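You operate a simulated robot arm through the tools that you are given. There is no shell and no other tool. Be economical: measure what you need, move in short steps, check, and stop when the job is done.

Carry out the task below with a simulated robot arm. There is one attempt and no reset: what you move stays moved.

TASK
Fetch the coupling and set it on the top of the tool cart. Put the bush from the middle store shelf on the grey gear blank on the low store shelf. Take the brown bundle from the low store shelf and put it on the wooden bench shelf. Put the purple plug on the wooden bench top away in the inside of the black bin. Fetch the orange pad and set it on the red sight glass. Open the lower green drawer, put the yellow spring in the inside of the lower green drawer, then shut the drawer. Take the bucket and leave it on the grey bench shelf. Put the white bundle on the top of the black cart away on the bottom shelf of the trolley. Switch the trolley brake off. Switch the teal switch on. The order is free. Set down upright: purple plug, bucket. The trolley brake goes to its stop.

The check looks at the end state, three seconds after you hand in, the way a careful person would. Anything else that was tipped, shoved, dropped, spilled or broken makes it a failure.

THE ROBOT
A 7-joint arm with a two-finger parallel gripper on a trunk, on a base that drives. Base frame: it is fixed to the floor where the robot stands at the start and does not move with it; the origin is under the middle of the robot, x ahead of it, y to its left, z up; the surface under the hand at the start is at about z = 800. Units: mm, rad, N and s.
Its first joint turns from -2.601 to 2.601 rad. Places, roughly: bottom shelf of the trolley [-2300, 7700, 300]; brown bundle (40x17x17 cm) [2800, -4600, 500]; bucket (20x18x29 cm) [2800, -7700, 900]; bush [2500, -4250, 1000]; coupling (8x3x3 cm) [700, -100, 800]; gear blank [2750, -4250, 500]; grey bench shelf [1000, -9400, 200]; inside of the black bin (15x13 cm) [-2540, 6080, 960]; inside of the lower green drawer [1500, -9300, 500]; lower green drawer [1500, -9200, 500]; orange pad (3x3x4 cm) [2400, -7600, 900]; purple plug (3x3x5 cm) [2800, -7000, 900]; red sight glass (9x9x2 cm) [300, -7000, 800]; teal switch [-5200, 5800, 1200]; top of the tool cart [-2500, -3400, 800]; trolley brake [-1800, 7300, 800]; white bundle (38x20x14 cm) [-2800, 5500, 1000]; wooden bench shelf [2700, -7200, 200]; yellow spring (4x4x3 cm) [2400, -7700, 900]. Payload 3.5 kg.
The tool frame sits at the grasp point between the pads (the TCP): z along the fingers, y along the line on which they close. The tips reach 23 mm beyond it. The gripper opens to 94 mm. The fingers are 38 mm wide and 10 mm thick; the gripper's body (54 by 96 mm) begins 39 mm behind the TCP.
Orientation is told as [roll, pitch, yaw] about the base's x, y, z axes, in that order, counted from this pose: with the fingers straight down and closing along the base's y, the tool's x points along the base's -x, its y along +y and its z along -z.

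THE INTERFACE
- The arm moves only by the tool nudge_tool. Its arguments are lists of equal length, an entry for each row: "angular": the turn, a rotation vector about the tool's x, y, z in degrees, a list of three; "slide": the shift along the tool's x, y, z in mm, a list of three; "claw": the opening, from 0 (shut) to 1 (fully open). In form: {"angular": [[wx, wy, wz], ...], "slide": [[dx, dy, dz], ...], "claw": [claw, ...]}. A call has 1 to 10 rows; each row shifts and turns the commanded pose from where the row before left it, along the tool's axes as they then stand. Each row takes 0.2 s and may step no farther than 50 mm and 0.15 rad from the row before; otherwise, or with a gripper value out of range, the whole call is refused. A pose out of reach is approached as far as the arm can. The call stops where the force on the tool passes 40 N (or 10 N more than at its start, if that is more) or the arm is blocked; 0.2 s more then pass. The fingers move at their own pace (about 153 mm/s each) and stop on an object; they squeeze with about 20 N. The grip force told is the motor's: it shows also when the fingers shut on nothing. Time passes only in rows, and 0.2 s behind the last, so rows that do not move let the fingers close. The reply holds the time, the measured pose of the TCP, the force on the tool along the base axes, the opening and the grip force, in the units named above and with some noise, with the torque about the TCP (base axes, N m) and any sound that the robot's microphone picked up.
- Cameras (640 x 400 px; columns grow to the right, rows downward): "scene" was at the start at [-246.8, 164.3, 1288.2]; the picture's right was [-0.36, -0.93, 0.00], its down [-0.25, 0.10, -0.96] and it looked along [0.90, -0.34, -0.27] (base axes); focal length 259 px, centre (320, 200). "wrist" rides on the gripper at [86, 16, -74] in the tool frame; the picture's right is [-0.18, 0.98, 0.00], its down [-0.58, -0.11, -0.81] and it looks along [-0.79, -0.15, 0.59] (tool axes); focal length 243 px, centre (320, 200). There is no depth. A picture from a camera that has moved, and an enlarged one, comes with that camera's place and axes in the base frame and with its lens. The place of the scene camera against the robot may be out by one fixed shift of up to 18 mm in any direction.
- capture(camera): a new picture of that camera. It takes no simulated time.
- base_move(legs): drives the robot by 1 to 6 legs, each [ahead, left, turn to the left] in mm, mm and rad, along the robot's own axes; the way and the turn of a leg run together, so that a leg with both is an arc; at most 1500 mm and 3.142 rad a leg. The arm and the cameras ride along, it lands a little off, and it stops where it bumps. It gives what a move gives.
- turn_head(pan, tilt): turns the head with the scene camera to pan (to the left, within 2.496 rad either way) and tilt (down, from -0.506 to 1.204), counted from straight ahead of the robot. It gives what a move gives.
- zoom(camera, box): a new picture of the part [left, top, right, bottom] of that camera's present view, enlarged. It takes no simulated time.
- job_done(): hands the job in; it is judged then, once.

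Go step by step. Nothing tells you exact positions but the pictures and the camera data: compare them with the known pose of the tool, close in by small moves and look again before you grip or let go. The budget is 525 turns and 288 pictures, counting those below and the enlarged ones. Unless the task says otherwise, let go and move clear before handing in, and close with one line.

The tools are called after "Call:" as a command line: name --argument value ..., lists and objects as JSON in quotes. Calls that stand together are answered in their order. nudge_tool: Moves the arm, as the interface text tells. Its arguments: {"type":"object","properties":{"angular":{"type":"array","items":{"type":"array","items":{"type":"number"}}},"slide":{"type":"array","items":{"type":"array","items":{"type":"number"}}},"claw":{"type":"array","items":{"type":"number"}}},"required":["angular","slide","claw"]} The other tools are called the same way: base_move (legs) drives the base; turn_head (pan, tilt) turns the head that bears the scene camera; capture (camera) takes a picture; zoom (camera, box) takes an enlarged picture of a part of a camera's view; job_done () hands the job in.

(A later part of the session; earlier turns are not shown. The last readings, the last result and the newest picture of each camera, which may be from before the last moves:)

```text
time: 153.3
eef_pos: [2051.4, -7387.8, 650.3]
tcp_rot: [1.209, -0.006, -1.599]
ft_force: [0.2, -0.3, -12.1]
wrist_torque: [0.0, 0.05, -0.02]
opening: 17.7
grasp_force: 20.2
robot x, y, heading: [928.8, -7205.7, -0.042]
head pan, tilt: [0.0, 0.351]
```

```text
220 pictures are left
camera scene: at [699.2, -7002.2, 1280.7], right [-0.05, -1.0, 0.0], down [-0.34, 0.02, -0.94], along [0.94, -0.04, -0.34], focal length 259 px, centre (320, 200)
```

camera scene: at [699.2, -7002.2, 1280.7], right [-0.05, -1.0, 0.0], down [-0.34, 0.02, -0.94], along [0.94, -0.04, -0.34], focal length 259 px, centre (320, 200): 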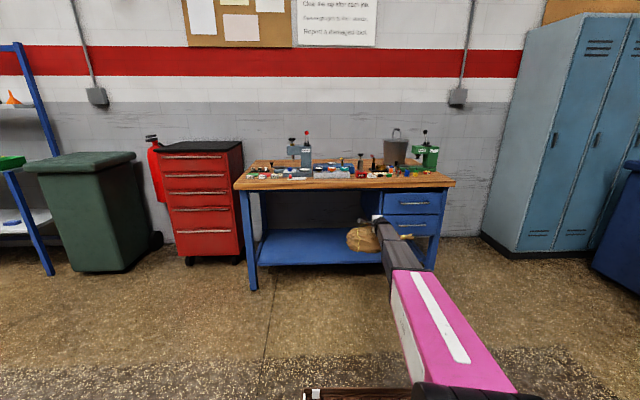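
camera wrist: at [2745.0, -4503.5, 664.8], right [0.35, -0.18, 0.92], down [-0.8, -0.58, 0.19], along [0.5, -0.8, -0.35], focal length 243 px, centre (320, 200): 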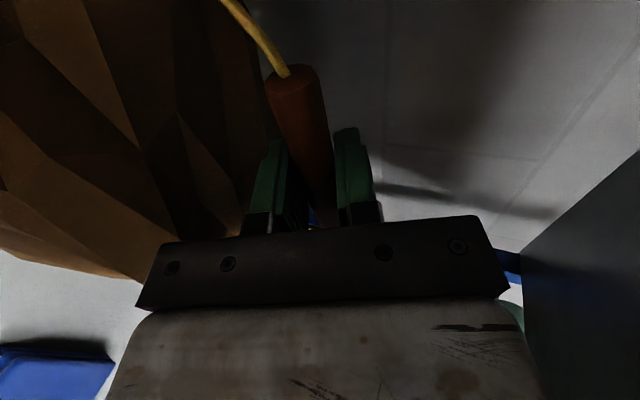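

The bench shelf (blue) is about z 240–250; the open part is left of the drawers. I lower and retract the hand here, then approach around y −6980.

Call:
nudge_tool --angular '[[0, 0, 0], [0, 0, 0], [0, 0, 0], [0, 0, 0], [0, 0, 0], [0, 0, 0]]' --slide '[[0, -20, -5], [0, -35, -7.5], [0, -40, -8.5], [0, -40, -8.5], [0, -40, -8.5], [0, -23, -4.5]]' --claw '[0.05, 0.05, 0.05, 0.05, 0.05, 0.05]'

Call:
base_move --legs '[[0, 400, 0.04], [250, 0, 0]]'

Call:
turn_head --pan -0.05 --tilt 0.55

Call:
capture --camera "scene"

```text
time: 154.7
eef_pos: [1939.7, -7386.7, 481.6]
tcp_rot: [1.207, -0.007, -1.605]
ft_force: [-0.3, -0.2, -11.1]
wrist_torque: [0.01, 0.04, -0.02]
opening: 17.8
grasp_force: 20.0
robot x, y, heading: [932.7, -7211.6, -0.045]
head pan, tilt: [0.0, 0.351]
```

```text
time: 158.6
eef_pos: [2198.9, -6949.6, 480.5]
tcp_rot: [1.208, -0.007, -1.564]
ft_force: [-0.4, 0.0, -11.5]
wrist_torque: [0.0, 0.02, -0.01]
opening: 17.7
grasp_force: 20.0
robot x, y, heading: [1186.2, -6810.6, -0.008]
head pan, tilt: [0.0, 0.351]
```

```text
time: 159.3
eef_pos: [2199.6, -6949.5, 480.5]
tcp_rot: [1.207, -0.007, -1.565]
ft_force: [-1.0, -0.1, -12.2]
wrist_torque: [-0.01, 0.01, -0.01]
opening: 17.6
grasp_force: 20.1
robot x, y, heading: [1186.0, -6811.3, -0.007]
head pan, tilt: [-0.051, 0.55]
```

```text
219 pictures are left
camera scene: at [942.5, -6616.1, 1262.5], right [-0.06, -1.0, 0.0], down [-0.52, 0.03, -0.85], along [0.85, -0.05, -0.52], focal length 259 px, centre (320, 200)
```

scene: 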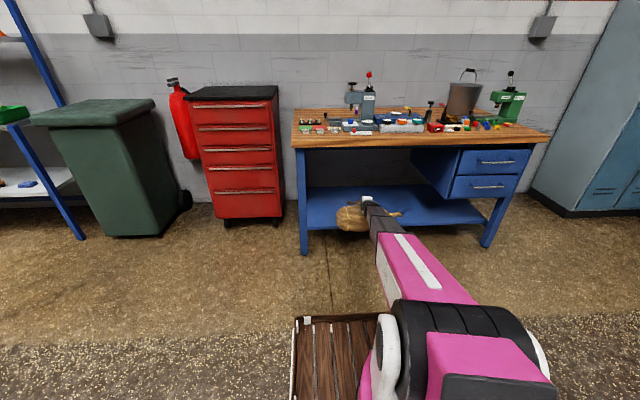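

Shelf z ≈ 215, clear between left leg and drawers. I advance 310 mm and then lower.

Call:
base_move --legs '[[320, 0, 0]]'

Call:
nudge_tool --angular '[[0, 0, 0], [0, 0, 0]]' --slide '[[0, -18.8, 7], [0, -18.8, 7]]' --claw '[0.05, 0.05]'

Call:
zoom --camera "scene" --box '[280, 140, 520, 290]'

Call:
capture --camera "wrist"

```text
time: 161.5
eef_pos: [2526.1, -6946.8, 479.9]
tcp_rot: [1.209, -0.008, -1.558]
ft_force: [0.2, -0.5, -11.8]
wrist_torque: [-0.03, 0.03, 0.0]
opening: 17.8
grasp_force: 19.7
robot x, y, heading: [1513.5, -6811.6, -0.0]
head pan, tilt: [-0.051, 0.55]
```

```text
time: 162.1
eef_pos: [2525.8, -6946.5, 441.7]
tcp_rot: [1.209, -0.006, -1.558]
ft_force: [0.4, 0.4, -12.4]
wrist_torque: [0.01, 0.06, 0.01]
opening: 17.6
grasp_force: 20.3
robot x, y, heading: [1510.1, -6813.8, 0.001]
head pan, tilt: [-0.051, 0.55]
```

```text
2.67 times, centred on (400, 215) of scene
camera zoom: at [1267.7, -6618.8, 1262.5], right [-0.05, -1.0, 0.0], down [-0.52, 0.03, -0.85], along [0.85, -0.04, -0.52], focal length 690 px, centre (107, 160)
```

zoom: 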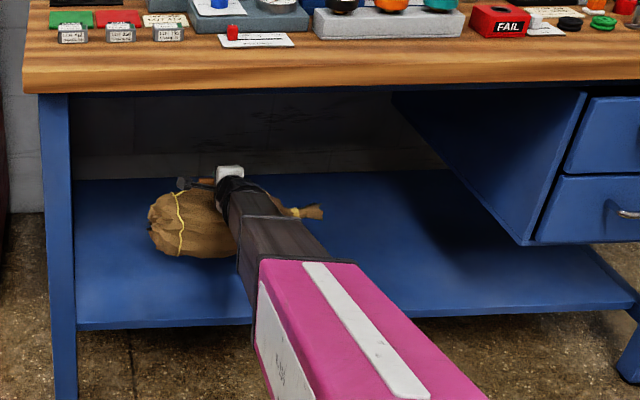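

```text
217 pictures are left
camera wrist: at [2461.4, -6861.0, 481.9], right [0.35, -0.17, 0.92], down [-0.79, -0.59, 0.19], along [0.51, -0.79, -0.34], focal length 243 px, centre (320, 200)
```

wrist: 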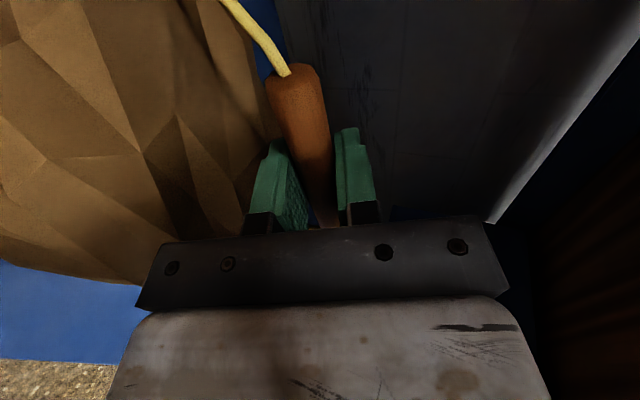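

Good placement. Lowering in small steps until it rests.

Call:
nudge_tool --angular '[[0, 0, 0], [0, 0, 0], [0, 0, 0], [0, 0, 0]]' --slide '[[0, -9.4, 3.6], [0, -9.4, 3.6], [0, -9.4, 3.6], [0, 0, 0]]' --claw '[0.05, 0.05, 0.05, 0.05]'

Call:
nudge_tool --angular '[[0, 0, 0], [0, 0, 0], [0, 0, 0]]' --slide '[[0, -4.7, 1.8], [0, -4.7, 1.8], [0, 0, 0]]' --claw '[0.05, 0.05, 0.05]'

```text
time: 163.1
eef_pos: [2526.4, -6947.2, 411.0]
tcp_rot: [1.207, -0.007, -1.558]
ft_force: [-0.7, -0.1, -11.9]
wrist_torque: [0.0, 0.02, -0.01]
opening: 17.6
grasp_force: 20.4
robot x, y, heading: [1511.4, -6811.6, 0.001]
head pan, tilt: [-0.051, 0.55]
```

```text
time: 163.9
eef_pos: [2526.3, -6946.9, 399.5]
tcp_rot: [1.209, -0.008, -1.557]
ft_force: [-0.1, 0.6, -11.4]
wrist_torque: [0.01, 0.01, -0.02]
opening: 17.9
grasp_force: 19.7
robot x, y, heading: [1512.9, -6810.1, -0.004]
head pan, tilt: [-0.051, 0.55]
```

Call:
nudge_tool --angular '[[0, 0, 0], [0, 0, 0], [0, 0, 0]]' --slide '[[0, -4.7, 1.8], [0, -4.7, 1.8], [0, 0, 0]]' --claw '[0.05, 0.05, 0.05]'

Call:
zoom --camera "scene" --box '[300, 190, 420, 265]'

```text
time: 164.7
eef_pos: [2526.5, -6947.2, 391.4]
tcp_rot: [1.206, -0.005, -1.557]
ft_force: [-0.1, 1.0, -12.5]
wrist_torque: [0.01, 0.02, 0.03]
opening: 17.9
grasp_force: 20.3
robot x, y, heading: [1507.1, -6813.2, 0.0]
head pan, tilt: [-0.051, 0.55]
```

```text
5.33 times, centred on (360, 228) of scene
camera zoom: at [1267.7, -6618.8, 1262.5], right [-0.05, -1.0, 0.0], down [-0.52, 0.03, -0.85], along [0.85, -0.04, -0.52], focal length 1380 px, centre (107, 53)
```

zoom: 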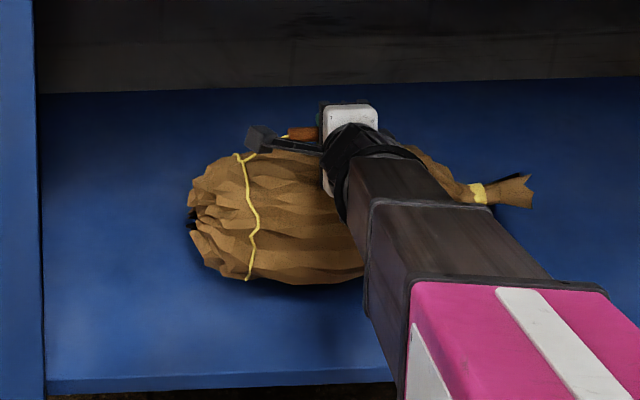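

Call:
nudge_tool --angular '[[0, 0, 0], [0, 0, 0], [0, 0, 0]]' --slide '[[0, -4.7, 1.8], [0, -4.7, 1.8], [0, 0, 0]]' --claw '[0.05, 0.05, 0.05]'

Call:
nudge_tool --angular '[[0, 0, 0], [0, 0, 0], [0, 0, 0]]' --slide '[[0, -4.7, 1.8], [0, -4.7, 1.8], [0, 0, 0]]' --claw '[0.05, 0.05, 0.05]'

```text
time: 165.5
eef_pos: [2527.4, -6947.7, 379.0]
tcp_rot: [1.208, -0.007, -1.558]
ft_force: [0.0, -1.2, -11.6]
wrist_torque: [0.03, 0.02, 0.01]
opening: 17.8
grasp_force: 20.2
robot x, y, heading: [1511.2, -6812.9, -0.005]
head pan, tilt: [-0.051, 0.55]
```

```text
time: 166.3
eef_pos: [2526.3, -6947.2, 370.7]
tcp_rot: [1.207, -0.004, -1.558]
ft_force: [0.2, 0.4, -11.6]
wrist_torque: [0.02, 0.02, 0.03]
opening: 17.5
grasp_force: 20.1
robot x, y, heading: [1510.8, -6809.8, -0.002]
head pan, tilt: [-0.051, 0.55]
```

Call:
nudge_tool --angular '[[0, 0, 0], [0, 0, 0], [0, 0, 0]]' --slide '[[0, -4.7, 1.8], [0, -4.7, 1.8], [0, 0, 0]]' --claw '[0.05, 0.05, 0.05]'

Call:
zoom --camera "scene" --box '[300, 190, 420, 265]'

```text
time: 167.1
eef_pos: [2525.7, -6946.4, 359.5]
tcp_rot: [1.207, -0.005, -1.558]
ft_force: [0.6, -0.3, -11.6]
wrist_torque: [0.03, 0.0, 0.03]
opening: 17.6
grasp_force: 20.2
robot x, y, heading: [1512.6, -6815.3, -0.008]
head pan, tilt: [-0.051, 0.55]
```

```text
5.33 times, centred on (360, 228) of scene
camera zoom: at [1267.7, -6618.8, 1262.5], right [-0.05, -1.0, 0.0], down [-0.52, 0.03, -0.85], along [0.85, -0.04, -0.52], focal length 1380 px, centre (107, 53)
```

zoom: 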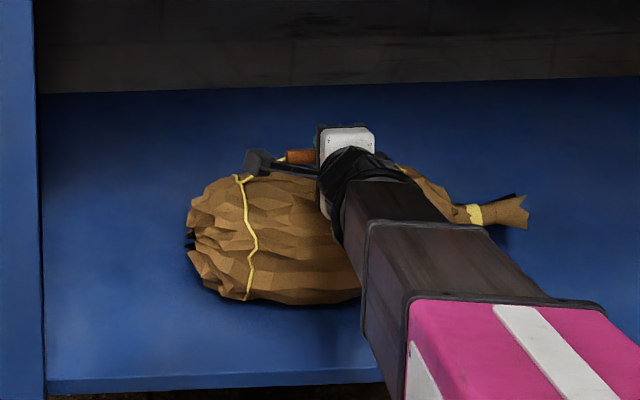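

Call:
nudge_tool --angular '[[0, 0, 0], [0, 0, 0], [0, 0, 0], [0, 0, 0]]' --slide '[[0, -4.7, 1.8], [0, -4.7, 1.8], [0, -4.7, 1.8], [0, 0, 0]]' --claw '[0.05, 0.05, 0.05, 0.05]'

Call:
nudge_tool --angular '[[0, 0, 0], [0, 0, 0], [0, 0, 0]]' --slide '[[0, -4.7, 1.8], [0, -4.7, 1.8], [0, 0, 0]]' --claw '[0.05, 0.05, 0.05]'

```text
time: 168.1
eef_pos: [2524.8, -6947.7, 348.4]
tcp_rot: [1.21, -0.006, -1.557]
ft_force: [-12.0, 3.9, 25.4]
wrist_torque: [-0.4, -0.12, 0.11]
opening: 18.1
grasp_force: 19.9
robot x, y, heading: [1510.7, -6808.8, -0.005]
head pan, tilt: [-0.051, 0.55]
```

```text
time: 168.4
eef_pos: [2526.4, -6946.9, 348.5]
tcp_rot: [1.214, -0.007, -1.553]
ft_force: [-3.1, -2.4, 7.8]
wrist_torque: [-0.27, 0.02, 0.14]
opening: 17.8
grasp_force: 20.1
robot x, y, heading: [1513.7, -6809.3, -0.006]
head pan, tilt: [-0.051, 0.55]
stopped in row 1: the force on the tool passed its limit at 45 N (the readings are from after the stop); the commanded pose is now the measured one
```

It rests now. I ease up, open slightly, and withdraw along the fingers.

Call:
nudge_tool --angular '[[0, 0, 0], [0, 0, 0], [0, 0, 0], [0, 0, 0]]' --slide '[[0, 2, -0.7], [0, 0, 0], [0, 0, 0], [0, 0, 0]]' --claw '[0.05, 0.34, 0.34, 0.34]'

Call:
nudge_tool --angular '[[0, 0, 0], [0, 0, 0], [0, 0, 0], [0, 0, 0], [0, 0, 0]]' --slide '[[0, 0, -10], [0, 0, -20], [0, 0, -30], [0, 0, -30], [0, 0, -30]]' --claw '[0.34, 0.34, 0.34, 0.34, 0.34]'

Call:
capture --camera "scene"

```text
time: 169.4
eef_pos: [2525.9, -6947.8, 348.8]
tcp_rot: [1.213, -0.006, -1.556]
ft_force: [-0.1, 0.3, -0.2]
wrist_torque: [-0.01, 0.02, 0.0]
opening: 32.1
grasp_force: 0.1
robot x, y, heading: [1512.8, -6814.0, -0.005]
head pan, tilt: [-0.051, 0.55]
```

```text
time: 170.6
eef_pos: [2411.8, -6948.2, 391.7]
tcp_rot: [1.214, -0.004, -1.554]
ft_force: [0.0, -0.2, 0.9]
wrist_torque: [-0.06, 0.02, 0.0]
opening: 32.0
grasp_force: 0.1
robot x, y, heading: [1511.9, -6814.5, 0.002]
head pan, tilt: [-0.051, 0.55]
```

```text
214 pictures are left
camera scene: at [1267.2, -6618.7, 1262.4], right [-0.05, -1.0, 0.0], down [-0.52, 0.03, -0.85], along [0.85, -0.04, -0.52], focal length 259 px, centre (320, 200)
```

scene: 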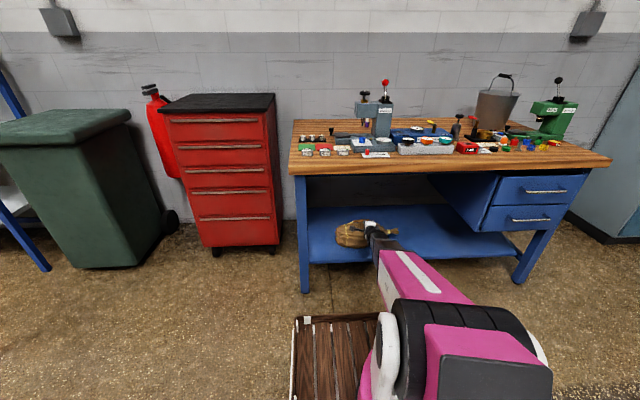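

The bundle lies on the bench shelf. I back off, raise the hand and point it down again.

Call:
base_move --legs '[[-450, 0, 0]]'

Call:
nudge_tool --angular '[[0, 0, 0], [0, 0, 0], [0, 0, 0], [0, 0, 0], [0, 0, 0], [0, 0, 0], [0, 0, 0], [0, 0, 0], [0, 0, 0], [0, 0, 0]]' --slide '[[0, 20, -7], [0, 35, -13], [0, 45, -17], [0, 45, -17], [0, 45, -17], [0, 45, -17], [0, 45, -17], [0, 45, -17], [0, 45, -17], [0, 30, -11]]' --claw '[0.5, 0.5, 0.5, 0.5, 0.5, 0.5, 0.5, 0.5, 0.5, 0.5]'

Call:
nudge_tool --angular '[[4, 0, 0], [8, 0, 0], [8, 0, 0], [8, 0, 0], [8, 0, 0], [8, 0, 0], [8, 0, 0], [8, 0, 0], [8, 0, 0], [1.2, 0, 0]]' --slide '[[0, 10, -10], [0, 10, -20], [0, 10, -20], [0, 10, -20], [0, 10, -20], [0, 5, -25], [0, 0, -25], [0, 0, -25], [0, 0, -25], [0, 0, -10]]' --claw '[0.5, 0.5, 0.5, 0.5, 0.5, 0.5, 0.5, 0.5, 0.5, 0.5]'

Call:
turn_head --pan -0.3 --tilt 0.35

Call:
capture --camera "scene"

```text
time: 173.3
eef_pos: [1972.7, -6945.3, 392.6]
tcp_rot: [1.215, -0.005, -1.552]
ft_force: [-0.4, -0.6, 0.2]
wrist_torque: [0.02, 0.0, -0.01]
opening: 32.2
grasp_force: 0.1
robot x, y, heading: [1067.5, -6812.5, 0.002]
head pan, tilt: [-0.051, 0.55]
```

```text
time: 175.5
eef_pos: [1970.5, -6944.6, 816.3]
tcp_rot: [1.212, -0.003, -1.551]
ft_force: [1.1, 0.7, -0.4]
wrist_torque: [0.02, 0.04, -0.01]
opening: 46.7
grasp_force: 0.1
robot x, y, heading: [1068.1, -6813.8, 0.001]
head pan, tilt: [-0.051, 0.55]
```

```text
time: 177.7
eef_pos: [1894.5, -6940.7, 1014.5]
tcp_rot: [0.004, -0.005, -1.55]
ft_force: [0.0, -0.4, 0.0]
wrist_torque: [0.0, -0.03, 0.0]
opening: 47.1
grasp_force: 0.0
robot x, y, heading: [1072.2, -6815.5, 0.002]
head pan, tilt: [-0.051, 0.55]
```

```text
time: 178.4
eef_pos: [1895.1, -6941.9, 1014.1]
tcp_rot: [0.006, -0.005, -1.552]
ft_force: [-0.3, -0.1, -0.1]
wrist_torque: [0.03, -0.01, 0.0]
opening: 46.8
grasp_force: 0.1
robot x, y, heading: [1072.1, -6813.9, 0.002]
head pan, tilt: [-0.3, 0.351]
```

```text
213 pictures are left
camera scene: at [825.3, -6642.3, 1280.6], right [-0.29, -0.96, 0.0], down [-0.33, 0.1, -0.94], along [0.9, -0.28, -0.34], focal length 259 px, centre (320, 200)
```

scene: 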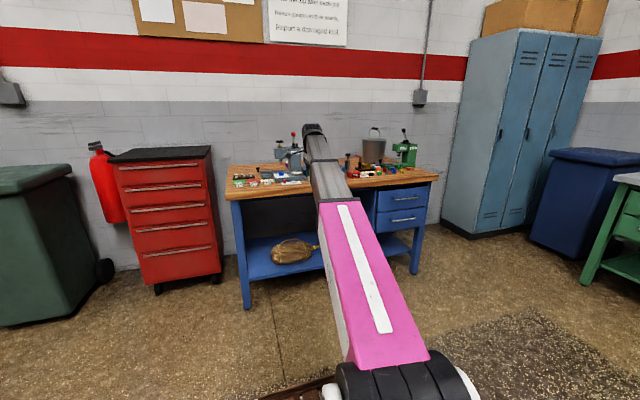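

Call:
base_move --legs '[[0, -690, 0], [330, 0, 0]]'

Call:
turn_head --pan -0.1 --tilt 0.4

Call:
capture --camera "scene"

Call:
zoom --camera "scene" --box '[130, 120, 450, 280]'

Call:
capture --camera "wrist"

```text
time: 184.0
eef_pos: [2231.1, -7626.0, 1014.2]
tcp_rot: [0.006, -0.006, -1.558]
ft_force: [0.2, -0.5, 0.7]
wrist_torque: [-0.02, 0.0, 0.0]
opening: 47.2
grasp_force: 0.1
robot x, y, heading: [1406.9, -7489.3, -0.0]
head pan, tilt: [-0.3, 0.351]
```

```text
time: 184.7
eef_pos: [2231.3, -7626.2, 1013.1]
tcp_rot: [0.008, -0.005, -1.559]
ft_force: [-0.1, 0.1, -0.7]
wrist_torque: [-0.01, -0.04, 0.01]
opening: 47.1
grasp_force: 0.0
robot x, y, heading: [1409.1, -7488.7, -0.006]
head pan, tilt: [-0.099, 0.4]
```

```text
212 pictures are left
camera scene: at [1167.2, -7300.8, 1276.1], right [-0.11, -0.99, 0.0], down [-0.39, 0.04, -0.92], along [0.92, -0.1, -0.39], focal length 259 px, centre (320, 200)
```

scene: 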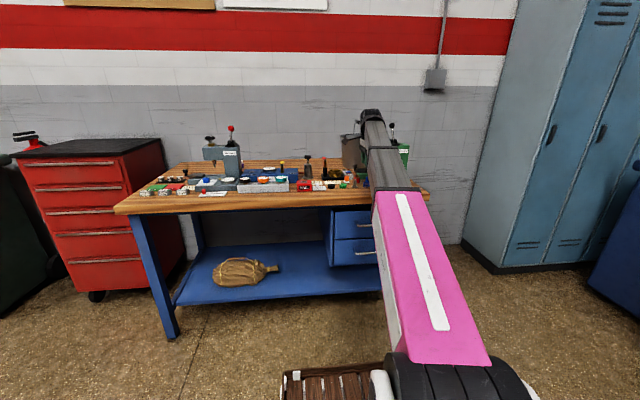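

```text
2.00 times, centred on (290, 200) of scene
camera zoom: at [1167.2, -7300.8, 1276.1], right [-0.11, -0.99, 0.0], down [-0.39, 0.04, -0.92], along [0.92, -0.1, -0.39], focal length 517 px, centre (380, 200)
```

zoom: 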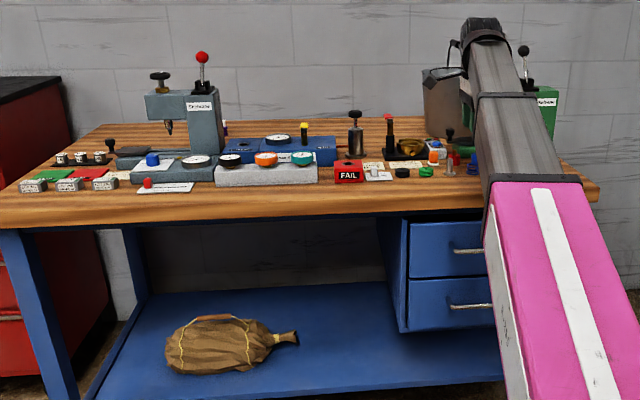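

```text
210 pictures are left
camera wrist: at [2246.4, -7538.8, 1087.6], right [0.99, -0.17, 0.01], down [-0.11, -0.58, 0.81], along [-0.13, -0.8, -0.59], focal length 243 px, centre (320, 200)
```

wrist: 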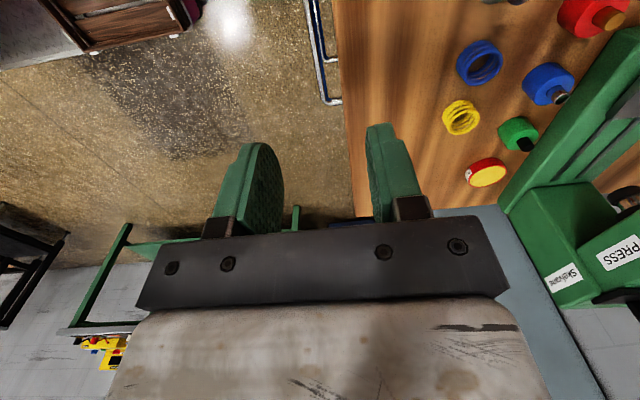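

I rotate the hand back to its plain orientation (closing along y) for viewing and gripping the small items.

Call:
nudge_tool --angular '[[0, 0, -5], [0, 0, -8.5], [0, 0, -8.5], [0, 0, -8.5], [0, 0, -8.5], [0, 0, -8.5], [0, 0, -8.5], [0, 0, -8.5], [0, 0, -8.5], [0, 0, -8.5]]' --slide '[[0, 0, 0], [0, 0, 0], [0, 0, 0], [0, 0, 0], [0, 0, 0], [0, 0, 0], [0, 0, 0], [0, 0, 0], [0, 0, 0], [0, 0, 0]]' --claw '[1, 1, 1, 1, 1, 1, 1, 1, 1, 1]'

Call:
nudge_tool --angular '[[0, 0, -7.8], [0, 0, 0], [0, 0, 0]]' --slide '[[0, -20, 0], [0, -30, 0], [0, -20, 0]]' --claw '[1, 1, 1]'

Call:
capture --camera "wrist"

```text
time: 186.9
eef_pos: [2231.1, -7625.8, 1013.6]
tcp_rot: [-0.005, -0.007, -0.132]
ft_force: [0.4, -0.3, -0.1]
wrist_torque: [0.0, -0.02, -0.02]
opening: 94.1
grasp_force: 0.1
robot x, y, heading: [1405.6, -7492.6, -0.005]
head pan, tilt: [-0.099, 0.4]
```

```text
time: 187.7
eef_pos: [2229.5, -7697.0, 1014.2]
tcp_rot: [-0.004, -0.008, 0.002]
ft_force: [0.3, -0.7, -0.6]
wrist_torque: [0.0, 0.0, 0.01]
opening: 94.1
grasp_force: 0.0
robot x, y, heading: [1406.7, -7489.3, -0.009]
head pan, tilt: [-0.099, 0.4]
```

```text
209 pictures are left
camera wrist: at [2143.1, -7680.8, 1087.5], right [0.18, 0.98, 0.0], down [0.58, -0.1, 0.81], along [0.8, -0.15, -0.59], focal length 243 px, centre (320, 200)
```

wrist: 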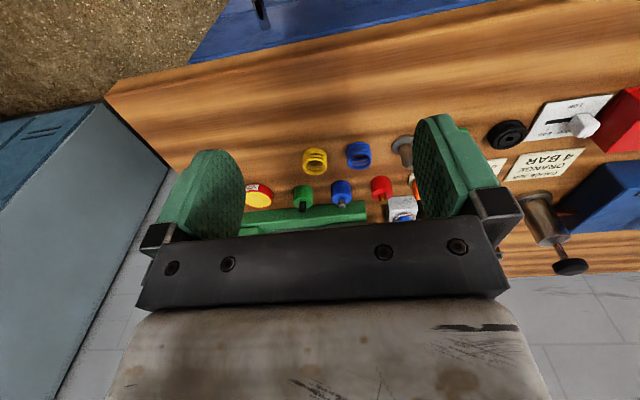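

Yellow spring ≈ [2381,-7736,849]. I shift the hand left to see the orange pad.

Call:
nudge_tool --angular '[[0, 0, 0], [0, 0, 0], [0, 0, 0], [0, 0, 0]]' --slide '[[0, 20, 0], [0, 35, 0], [0, 45, 0], [0, 30, 0]]' --claw '[1, 1, 1, 1]'

Call:
zoom --camera "wrist" --box '[160, 60, 480, 240]'

```text
time: 188.7
eef_pos: [2228.0, -7566.1, 1011.7]
tcp_rot: [-0.005, -0.006, -0.002]
ft_force: [0.3, -0.4, 0.5]
wrist_torque: [-0.04, 0.0, -0.02]
opening: 94.1
grasp_force: 0.1
robot x, y, heading: [1407.8, -7490.3, -0.004]
head pan, tilt: [-0.099, 0.4]
```

```text
2.00 times, centred on (320, 150) of wrist
camera zoom: at [2142.4, -7549.3, 1085.2], right [0.18, 0.98, 0.0], down [0.58, -0.1, 0.81], along [0.8, -0.15, -0.59], focal length 485 px, centre (320, 300)
```

zoom: 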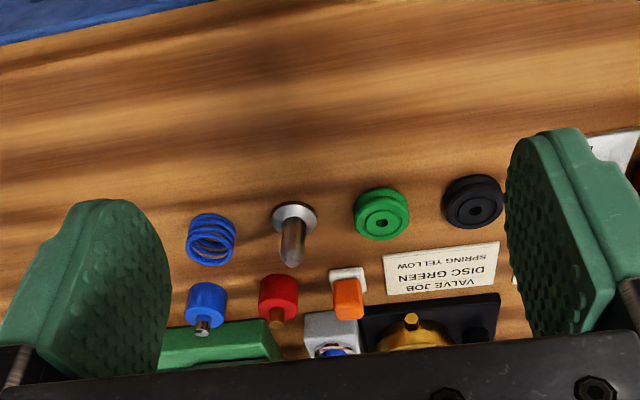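

Call:
zoom --camera "scene" --box '[290, 150, 370, 200]'

Call:
zoom --camera "wrist" --box '[280, 160, 400, 240]'

```text
8.00 times, centred on (330, 175) of scene
camera zoom: at [1167.3, -7300.7, 1276.1], right [-0.1, -0.99, 0.0], down [-0.39, 0.04, -0.92], along [0.92, -0.1, -0.39], focal length 2070 px, centre (240, 400)
```

zoom: 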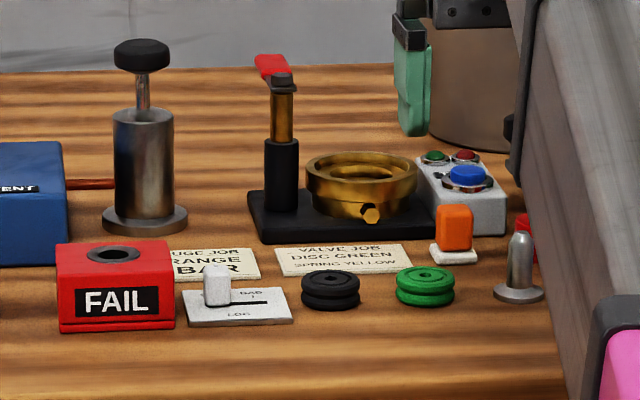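

```text
5.00 times, centred on (340, 200) of wrist
camera zoom: at [2142.4, -7549.3, 1085.2], right [0.18, 0.98, 0.0], down [0.58, -0.1, 0.81], along [0.8, -0.15, -0.59], focal length 1213 px, centre (220, 200)
```

zoom: 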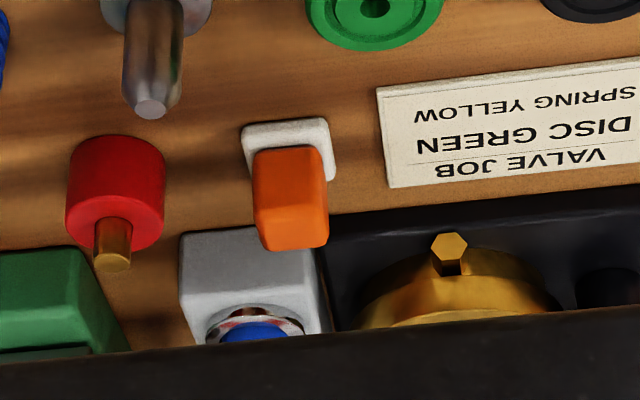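

The pad is a white-based orange block at about [2445,-7585]; a button box stands close behind. I move closer for a refined look.

Call:
nudge_tool --angular '[[0, 0, 0], [0, 0, 0], [0, 0, 0], [0, 0, 0], [0, 0, 0], [0, 0, 0]]' --slide '[[-20, -4, 0], [-40, -5, 0], [-40, -5, 0], [-40, -5, 20], [-30, 0, 20], [0, 0, 20]]' --claw '[0.48, 0.48, 0.48, 0.48, 0.48, 0.48]'

Call:
capture --camera "wrist"

```text
time: 190.1
eef_pos: [2399.7, -7584.6, 957.6]
tcp_rot: [-0.005, -0.008, 0.0]
ft_force: [-0.1, 0.8, 0.5]
wrist_torque: [0.0, -0.02, -0.01]
opening: 44.9
grasp_force: 0.1
robot x, y, heading: [1410.2, -7492.0, -0.009]
head pan, tilt: [-0.099, 0.4]
```

```text
205 pictures are left
camera wrist: at [2313.3, -7568.5, 1030.0], right [0.18, 0.98, 0.0], down [0.58, -0.1, 0.81], along [0.8, -0.15, -0.59], focal length 243 px, centre (320, 200)
```

wrist: 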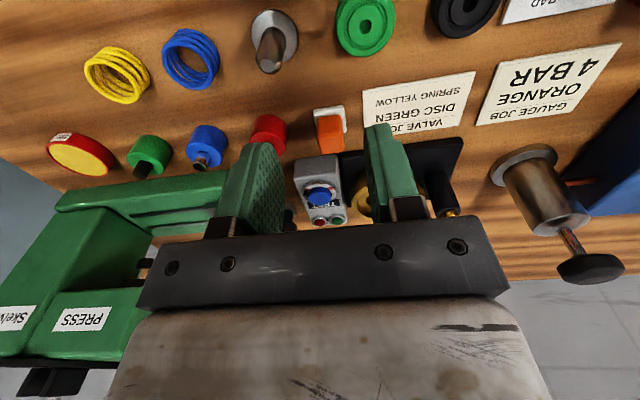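

Pad refined to [2453,-7586]. I'll grip with the TCP at x≈2441, keeping the fingers clear of the button box.

Call:
nudge_tool --angular '[[0, 0, 0], [0, 0, 0], [0, 0, 0], [0, 0, 0], [0, 0, 0], [0, 0, 0]]' --slide '[[-15, -1, 15], [-26, 0, 25], [0, 0, 15], [0, 0, 15], [0, 0, 14], [0, 0, 0]]' --claw '[0.48, 0.48, 0.48, 0.48, 0.48, 0.48]'

Call:
zoom --camera "wrist" --box '[200, 40, 440, 230]'

```text
time: 191.5
eef_pos: [2440.2, -7585.3, 874.6]
tcp_rot: [-0.006, -0.007, 0.0]
ft_force: [0.3, 0.2, -0.4]
wrist_torque: [0.01, 0.01, -0.02]
opening: 44.9
grasp_force: 0.0
robot x, y, heading: [1408.5, -7486.1, -0.006]
head pan, tilt: [-0.099, 0.4]
```

```text
2.11 times, centred on (320, 135) of wrist
camera zoom: at [2353.8, -7570.3, 947.1], right [0.18, 0.98, 0.0], down [0.58, -0.1, 0.81], along [0.8, -0.15, -0.59], focal length 511 px, centre (320, 337)
```

zoom: 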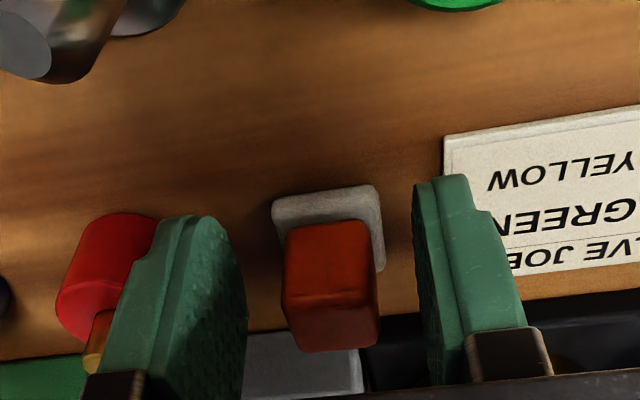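

Call:
nudge_tool --angular '[[0, 0, 0], [0, 0, 0], [0, 0, 0], [0, 0, 0]]' --slide '[[0, 0, 3], [0, 0, 0], [0, 0, 0], [0, 0, 0]]' --claw '[0.3, 0.05, 0.05, 0.05]'

Call:
nudge_tool --angular '[[0, 0, 0], [0, 0, 0], [0, 0, 0], [0, 0, 0], [0, 0, 0], [0, 0, 0]]' --slide '[[0, 0, -10], [0, 0, -20], [0, 0, -30], [0, 0, -40], [0, 0, -40], [0, 0, -40]]' --claw '[0.05, 0.05, 0.05, 0.05, 0.05, 0.05]'

Call:
capture --camera "wrist"

```text
time: 192.5
eef_pos: [2440.1, -7585.2, 870.7]
tcp_rot: [-0.005, -0.006, -0.001]
ft_force: [0.3, 1.5, 15.5]
wrist_torque: [0.06, -0.12, 0.01]
opening: 21.1
grasp_force: 20.2
robot x, y, heading: [1407.2, -7491.5, -0.004]
head pan, tilt: [-0.099, 0.4]
```

```text
time: 193.9
eef_pos: [2439.0, -7585.7, 1048.0]
tcp_rot: [-0.006, -0.007, -0.001]
ft_force: [-0.4, 0.6, -0.5]
wrist_torque: [0.02, 0.03, -0.02]
opening: 21.1
grasp_force: 20.0
robot x, y, heading: [1407.0, -7491.7, -0.004]
head pan, tilt: [-0.099, 0.4]
```

```text
203 pictures are left
camera wrist: at [2352.2, -7570.2, 1121.2], right [0.18, 0.98, 0.0], down [0.58, -0.1, 0.81], along [0.8, -0.15, -0.59], focal length 243 px, centre (320, 200)
```

wrist: 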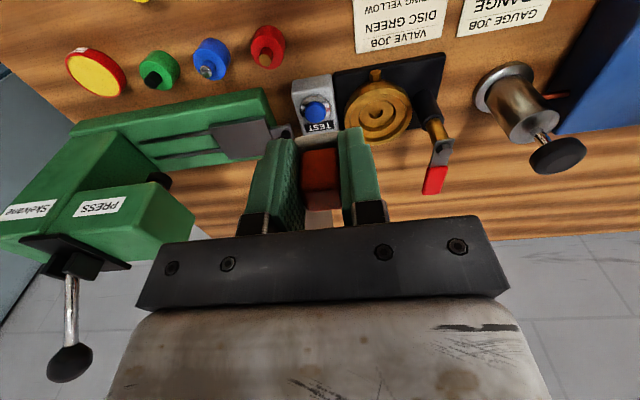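

Pad held. I retract, back off and turn toward the sight-glass table.

Call:
base_move --legs '[[-350, 0, 0]]'

Call:
nudge_tool --angular '[[0, 0, 0], [0, 0, 0], [0, 0, 0], [0, 0, 0], [0, 0, 0]]' --slide '[[15, 10, 0], [35, 20, 0], [40, 20, 0], [40, 25, 0], [30, 20, 0]]' --claw '[0.05, 0.05, 0.05, 0.05, 0.05]'

Call:
base_move --legs '[[0, 0, 3.1], [0, -450, 0]]'

Call:
turn_head --pan 0.0 --tilt 0.4

Call:
capture --camera "scene"

```text
time: 196.2
eef_pos: [2079.7, -7574.4, 1047.7]
tcp_rot: [-0.006, -0.006, 0.012]
ft_force: [-0.2, 0.1, -0.4]
wrist_torque: [0.0, 0.0, 0.0]
opening: 20.9
grasp_force: 19.6
robot x, y, heading: [1049.3, -7493.3, 0.007]
head pan, tilt: [-0.099, 0.4]
```

```text
time: 197.4
eef_pos: [1923.2, -7477.1, 1044.0]
tcp_rot: [-0.004, -0.008, 0.012]
ft_force: [0.9, -0.5, -0.5]
wrist_torque: [-0.02, -0.01, 0.02]
opening: 21.2
grasp_force: 20.6
robot x, y, heading: [1053.0, -7491.2, 0.01]
head pan, tilt: [-0.099, 0.4]
```

```text
time: 207.3
eef_pos: [208.4, -6989.3, 1043.4]
tcp_rot: [-0.005, -0.008, 3.082]
ft_force: [-0.4, -0.4, 0.8]
wrist_torque: [0.01, 0.0, -0.01]
opening: 20.8
grasp_force: 19.8
robot x, y, heading: [1077.6, -7038.5, 3.073]
head pan, tilt: [-0.099, 0.4]
```

```text
time: 208.0
eef_pos: [208.0, -6989.8, 1043.0]
tcp_rot: [-0.005, -0.006, 3.08]
ft_force: [0.9, 0.4, 0.5]
wrist_torque: [0.02, 0.01, 0.01]
opening: 21.1
grasp_force: 19.9
robot x, y, heading: [1079.3, -7042.3, 3.074]
head pan, tilt: [0.0, 0.4]
```

```text
202 pictures are left
camera scene: at [1299.8, -7238.8, 1276.1], right [0.07, 1.0, 0.0], down [0.39, -0.03, -0.92], along [-0.92, 0.06, -0.39], focal length 259 px, centre (320, 200)
```

scene: 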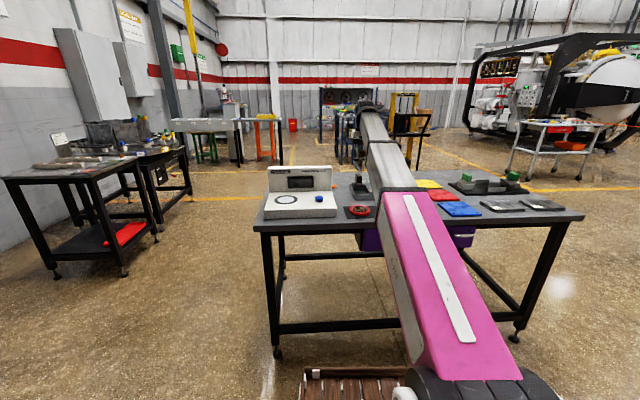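

Call:
zoom --camera "scene" --box '[250, 160, 490, 250]'

Call:
capture --camera "wrist"

```text
2.67 times, centred on (370, 205) of scene
camera zoom: at [1299.8, -7238.8, 1276.1], right [0.07, 1.0, 0.0], down [0.39, -0.03, -0.92], along [-0.92, 0.06, -0.39], focal length 690 px, centre (187, 187)
```

zoom: 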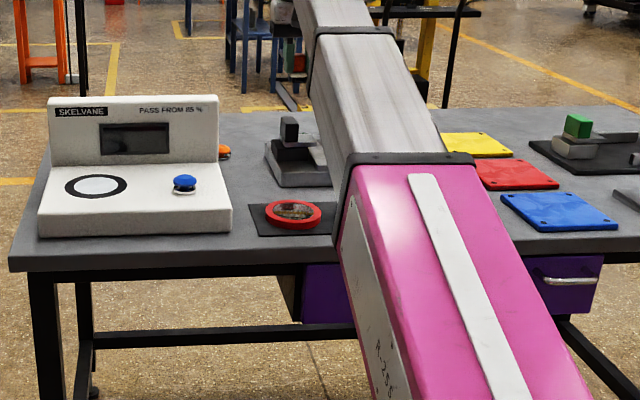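

```text
200 pictures are left
camera wrist: at [294.4, -7012.6, 1117.5], right [-0.24, -0.97, 0.0], down [-0.57, 0.14, 0.81], along [-0.79, 0.2, -0.59], focal length 243 px, centre (320, 200)
```

wrist: 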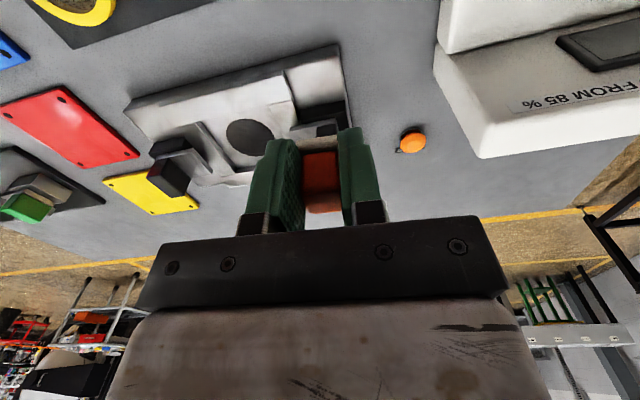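

The red sight glass (ring on a black mat) is near [285,-6997]. I back 200 mm to see it with the wrist camera.

Call:
base_move --legs '[[-200, 0, 0]]'

Call:
capture --camera "wrist"

```text
time: 209.6
eef_pos: [411.5, -7004.3, 1042.9]
tcp_rot: [-0.005, -0.007, 3.085]
ft_force: [0.4, 0.3, -0.4]
wrist_torque: [0.0, 0.01, -0.02]
opening: 21.0
grasp_force: 20.3
robot x, y, heading: [1283.6, -7051.4, 3.076]
head pan, tilt: [0.0, 0.4]
```

```text
199 pictures are left
camera wrist: at [498.6, -7026.6, 1117.5], right [-0.24, -0.97, 0.0], down [-0.57, 0.14, 0.81], along [-0.79, 0.2, -0.59], focal length 243 px, centre (320, 200)
```

wrist: 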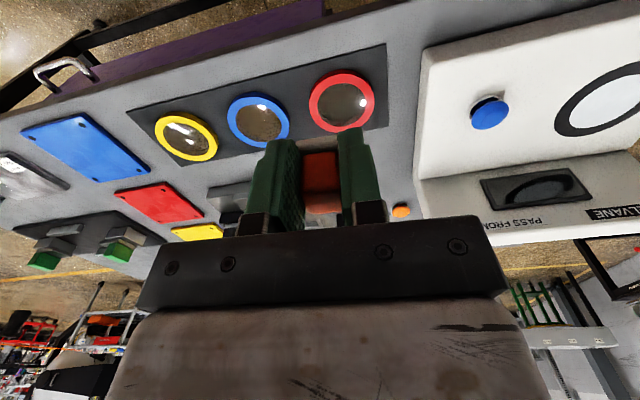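

Red glass ≈ [314,-7007,826]. Moving above it and lowering partway.

Call:
nudge_tool --angular '[[0, 0, 0], [0, 0, 0], [0, 0, 0], [0, 0, 0], [0, 0, 0]]' --slide '[[-14, 1.5, 15], [-24, 2, 30], [-24, 3, 35], [-22, 2, 35], [0, 0, 20]]' --claw '[0.05, 0.05, 0.05, 0.05, 0.05]'

Call:
capture --camera "wrist"

Call:
zoom --camera "scene" --box '[300, 150, 420, 230]'

```text
time: 210.8
eef_pos: [327.1, -7005.6, 910.9]
tcp_rot: [-0.004, -0.007, 3.08]
ft_force: [0.3, 0.8, -0.7]
wrist_torque: [0.0, 0.01, 0.01]
opening: 20.9
grasp_force: 20.1
robot x, y, heading: [1284.0, -7057.1, 3.078]
head pan, tilt: [0.0, 0.4]
```

```text
198 pictures are left
camera wrist: at [414.1, -7028.1, 983.5], right [-0.24, -0.97, 0.0], down [-0.57, 0.14, 0.81], along [-0.79, 0.2, -0.58], focal length 243 px, centre (320, 200)
```

wrist: 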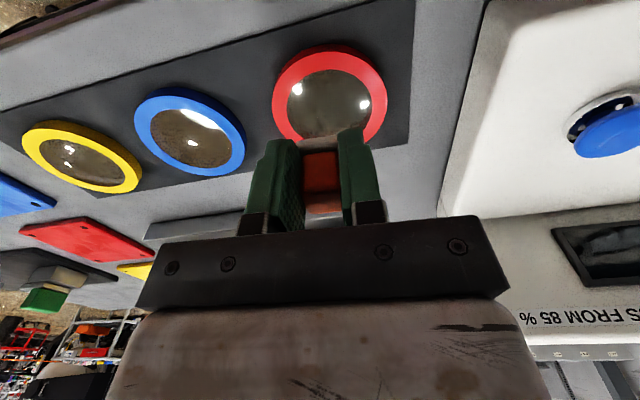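

```text
5.00 times, centred on (360, 190) of scene
camera zoom: at [1504.3, -7252.1, 1276.1], right [0.07, 1.0, 0.0], down [0.39, -0.03, -0.92], along [-0.92, 0.06, -0.39], focal length 1294 px, centre (120, 250)
```

zoom: 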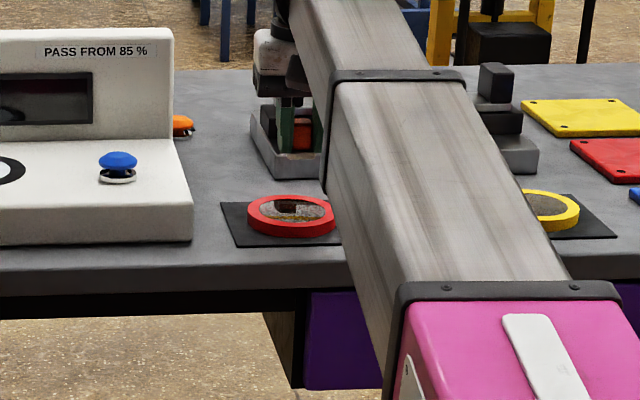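

Aligned within a few mm. Lowering slowly to contact.

Call:
nudge_tool --angular '[[0, 0, 0], [0, 0, 0], [0, 0, 0], [0, 0, 0], [0, 0, 0]]' --slide '[[0, 3, 15], [0, 0, 15], [0, 0, 6], [0, 0, 4], [0, 0, 4]]' --claw '[0.05, 0.05, 0.05, 0.05, 0.05]'

Call:
zoom --camera "wrist" --box '[220, 30, 420, 190]'

```text
time: 212.0
eef_pos: [327.4, -7008.2, 864.8]
tcp_rot: [-0.005, -0.008, 3.081]
ft_force: [-0.3, 0.0, -0.1]
wrist_torque: [-0.02, 0.01, -0.03]
opening: 20.9
grasp_force: 20.3
robot x, y, heading: [1283.3, -7054.3, 3.078]
head pan, tilt: [0.0, 0.4]
```

```text
2.50 times, centred on (320, 110) of wrist
camera zoom: at [413.2, -7031.0, 939.4], right [-0.24, -0.97, 0.0], down [-0.57, 0.14, 0.81], along [-0.79, 0.2, -0.59], focal length 606 px, centre (320, 425)
```

zoom: 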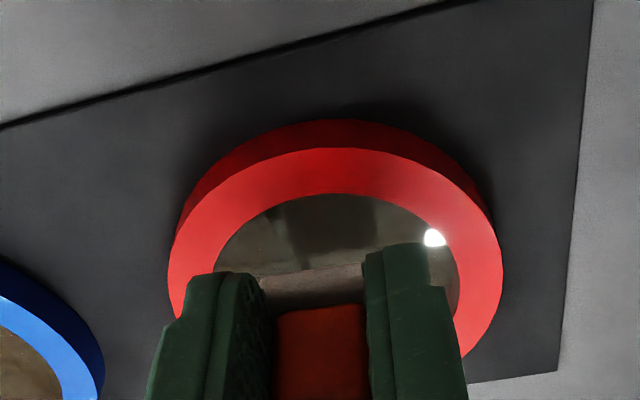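

Call:
nudge_tool --angular '[[0, 0, 0], [0, 0, 0], [0, 0, 0]]' --slide '[[0, 2, 4], [0, 0, 4], [0, 0, 3]]' --claw '[0.05, 0.05, 0.05]'

Call:
nudge_tool --angular '[[0, 0, 0], [0, 0, 0], [0, 0, 0]]' --slide '[[0, 0, 3], [0, 0, 3], [0, 0, 2]]' --claw '[0.05, 0.05, 0.05]'

Call:
zoom --camera "wrist" --box '[220, 30, 420, 190]'

```text
time: 212.8
eef_pos: [327.5, -7011.9, 853.8]
tcp_rot: [-0.006, -0.007, 3.082]
ft_force: [0.0, 0.8, 0.8]
wrist_torque: [-0.02, 0.01, 0.03]
opening: 20.9
grasp_force: 19.8
robot x, y, heading: [1282.8, -7054.1, 3.078]
head pan, tilt: [0.0, 0.4]
```

```text
time: 213.6
eef_pos: [324.8, -7011.0, 845.0]
tcp_rot: [-0.005, -0.006, 3.082]
ft_force: [-0.9, 1.3, -0.5]
wrist_torque: [0.03, 0.02, 0.04]
opening: 20.9
grasp_force: 19.9
robot x, y, heading: [1283.3, -7056.6, 3.08]
head pan, tilt: [0.0, 0.4]
```

```text
2.50 times, centred on (320, 110) of wrist
camera zoom: at [411.5, -7033.2, 920.2], right [-0.24, -0.97, 0.0], down [-0.57, 0.14, 0.81], along [-0.79, 0.2, -0.59], focal length 606 px, centre (320, 425)
```

zoom: 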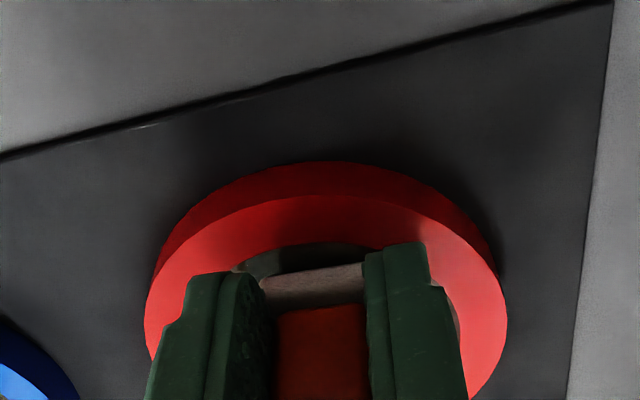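

The glass centre seems ~10 mm further forward and its top near z 807. Shifting and lowering on.

Call:
nudge_tool --angular '[[0, 0, 0], [0, 0, 0], [0, 0, 0], [0, 0, 0]]' --slide '[[-9, 1, 0], [0, 0, 2], [0, 0, 2], [0, 0, 2]]' --claw '[0.05, 0.05, 0.05, 0.05]'

Call:
zoom --camera "wrist" --box '[220, 30, 420, 190]'

```text
time: 214.6
eef_pos: [316.0, -7010.9, 844.4]
tcp_rot: [-0.007, -0.014, 3.08]
ft_force: [2.2, 0.0, 13.6]
wrist_torque: [-0.06, -0.02, -0.01]
opening: 21.0
grasp_force: 20.0
robot x, y, heading: [1285.1, -7056.0, 3.074]
head pan, tilt: [0.0, 0.4]
stopped in row 4: the force on the tool passed its limit at 45 N (the readings are from after the stop); the commanded pose is now the measured one
```

```text
2.50 times, centred on (320, 110) of wrist
camera zoom: at [403.0, -7033.1, 918.5], right [-0.24, -0.97, 0.0], down [-0.56, 0.14, 0.81], along [-0.79, 0.2, -0.58], focal length 606 px, centre (320, 425)
```

zoom: 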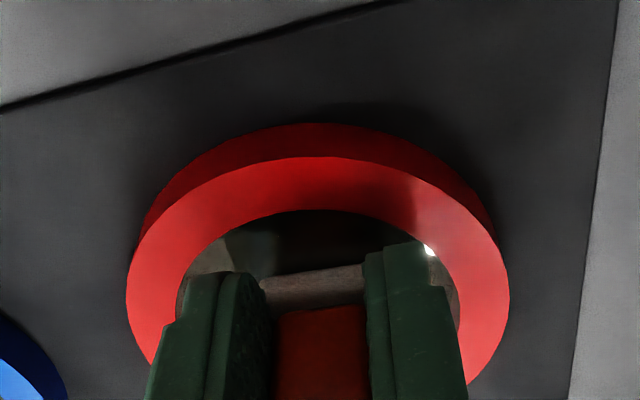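

Contact. Releasing and rising.

Call:
nudge_tool --angular '[[0, 0, 0], [0, 0, 0], [0, 0, 0], [0, 0, 0]]' --slide '[[0, 0, -0.5], [0, 0, 0], [0, 0, 0], [0, 0, 0]]' --claw '[0.05, 0.45, 0.45, 0.45]'

Call:
nudge_tool --angular '[[0, 0, 0], [0, 0, 0], [0, 0, 0], [0, 0, 0], [0, 0, 0], [0, 0, 0]]' --slide '[[0, 0, -10], [0, 0, -20], [0, 0, -35], [0, 0, -45], [0, 0, -45], [0, 0, -45]]' --claw '[0.45, 0.45, 0.45, 0.45, 0.45, 0.45]'

Call:
capture --camera "wrist"

```text
time: 215.6
eef_pos: [315.7, -7011.2, 843.7]
tcp_rot: [-0.008, -0.01, 3.081]
ft_force: [0.1, 1.0, 14.8]
wrist_torque: [-0.31, 0.12, -0.04]
opening: 41.6
grasp_force: 0.0
robot x, y, heading: [1282.3, -7054.6, 3.073]
head pan, tilt: [0.0, 0.4]
```

```text
time: 217.0
eef_pos: [317.7, -7012.1, 1048.3]
tcp_rot: [-0.008, -0.012, 3.081]
ft_force: [0.7, 0.6, 0.9]
wrist_torque: [0.03, 0.0, -0.01]
opening: 42.3
grasp_force: 0.3
robot x, y, heading: [1282.3, -7052.9, 3.071]
head pan, tilt: [0.0, 0.4]
```

```text
193 pictures are left
camera wrist: at [404.7, -7034.4, 1122.1], right [-0.24, -0.97, 0.0], down [-0.57, 0.14, 0.81], along [-0.79, 0.2, -0.58], focal length 243 px, centre (320, 200)
```

wrist: 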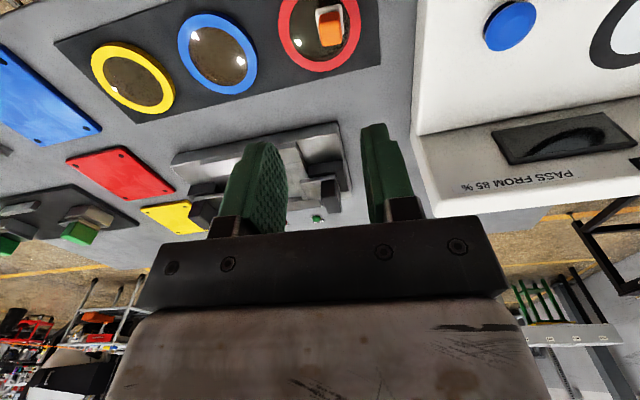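

The pad stands on the red sight glass. Now to the green bench: turn to face it (−y) and look at the drawers.

Call:
base_move --legs '[[0, 0, 1.64], [200, 0, 0]]'

Call:
capture --camera "scene"

```text
time: 222.5
eef_pos: [1267.0, -8222.1, 1048.3]
tcp_rot: [-0.007, -0.011, -1.597]
ft_force: [0.2, -0.2, -1.0]
wrist_torque: [0.0, -0.02, 0.0]
opening: 42.3
grasp_force: 0.0
robot x, y, heading: [1276.1, -7259.4, -1.599]
head pan, tilt: [0.0, 0.4]
```

```text
192 pictures are left
camera scene: at [1471.0, -7016.9, 1276.1], right [-1.0, 0.03, 0.0], down [0.01, 0.39, -0.92], along [-0.03, -0.92, -0.39], focal length 259 px, centre (320, 200)
```

scene: 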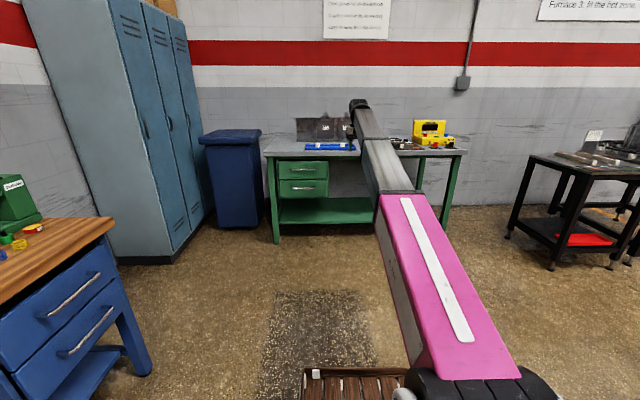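

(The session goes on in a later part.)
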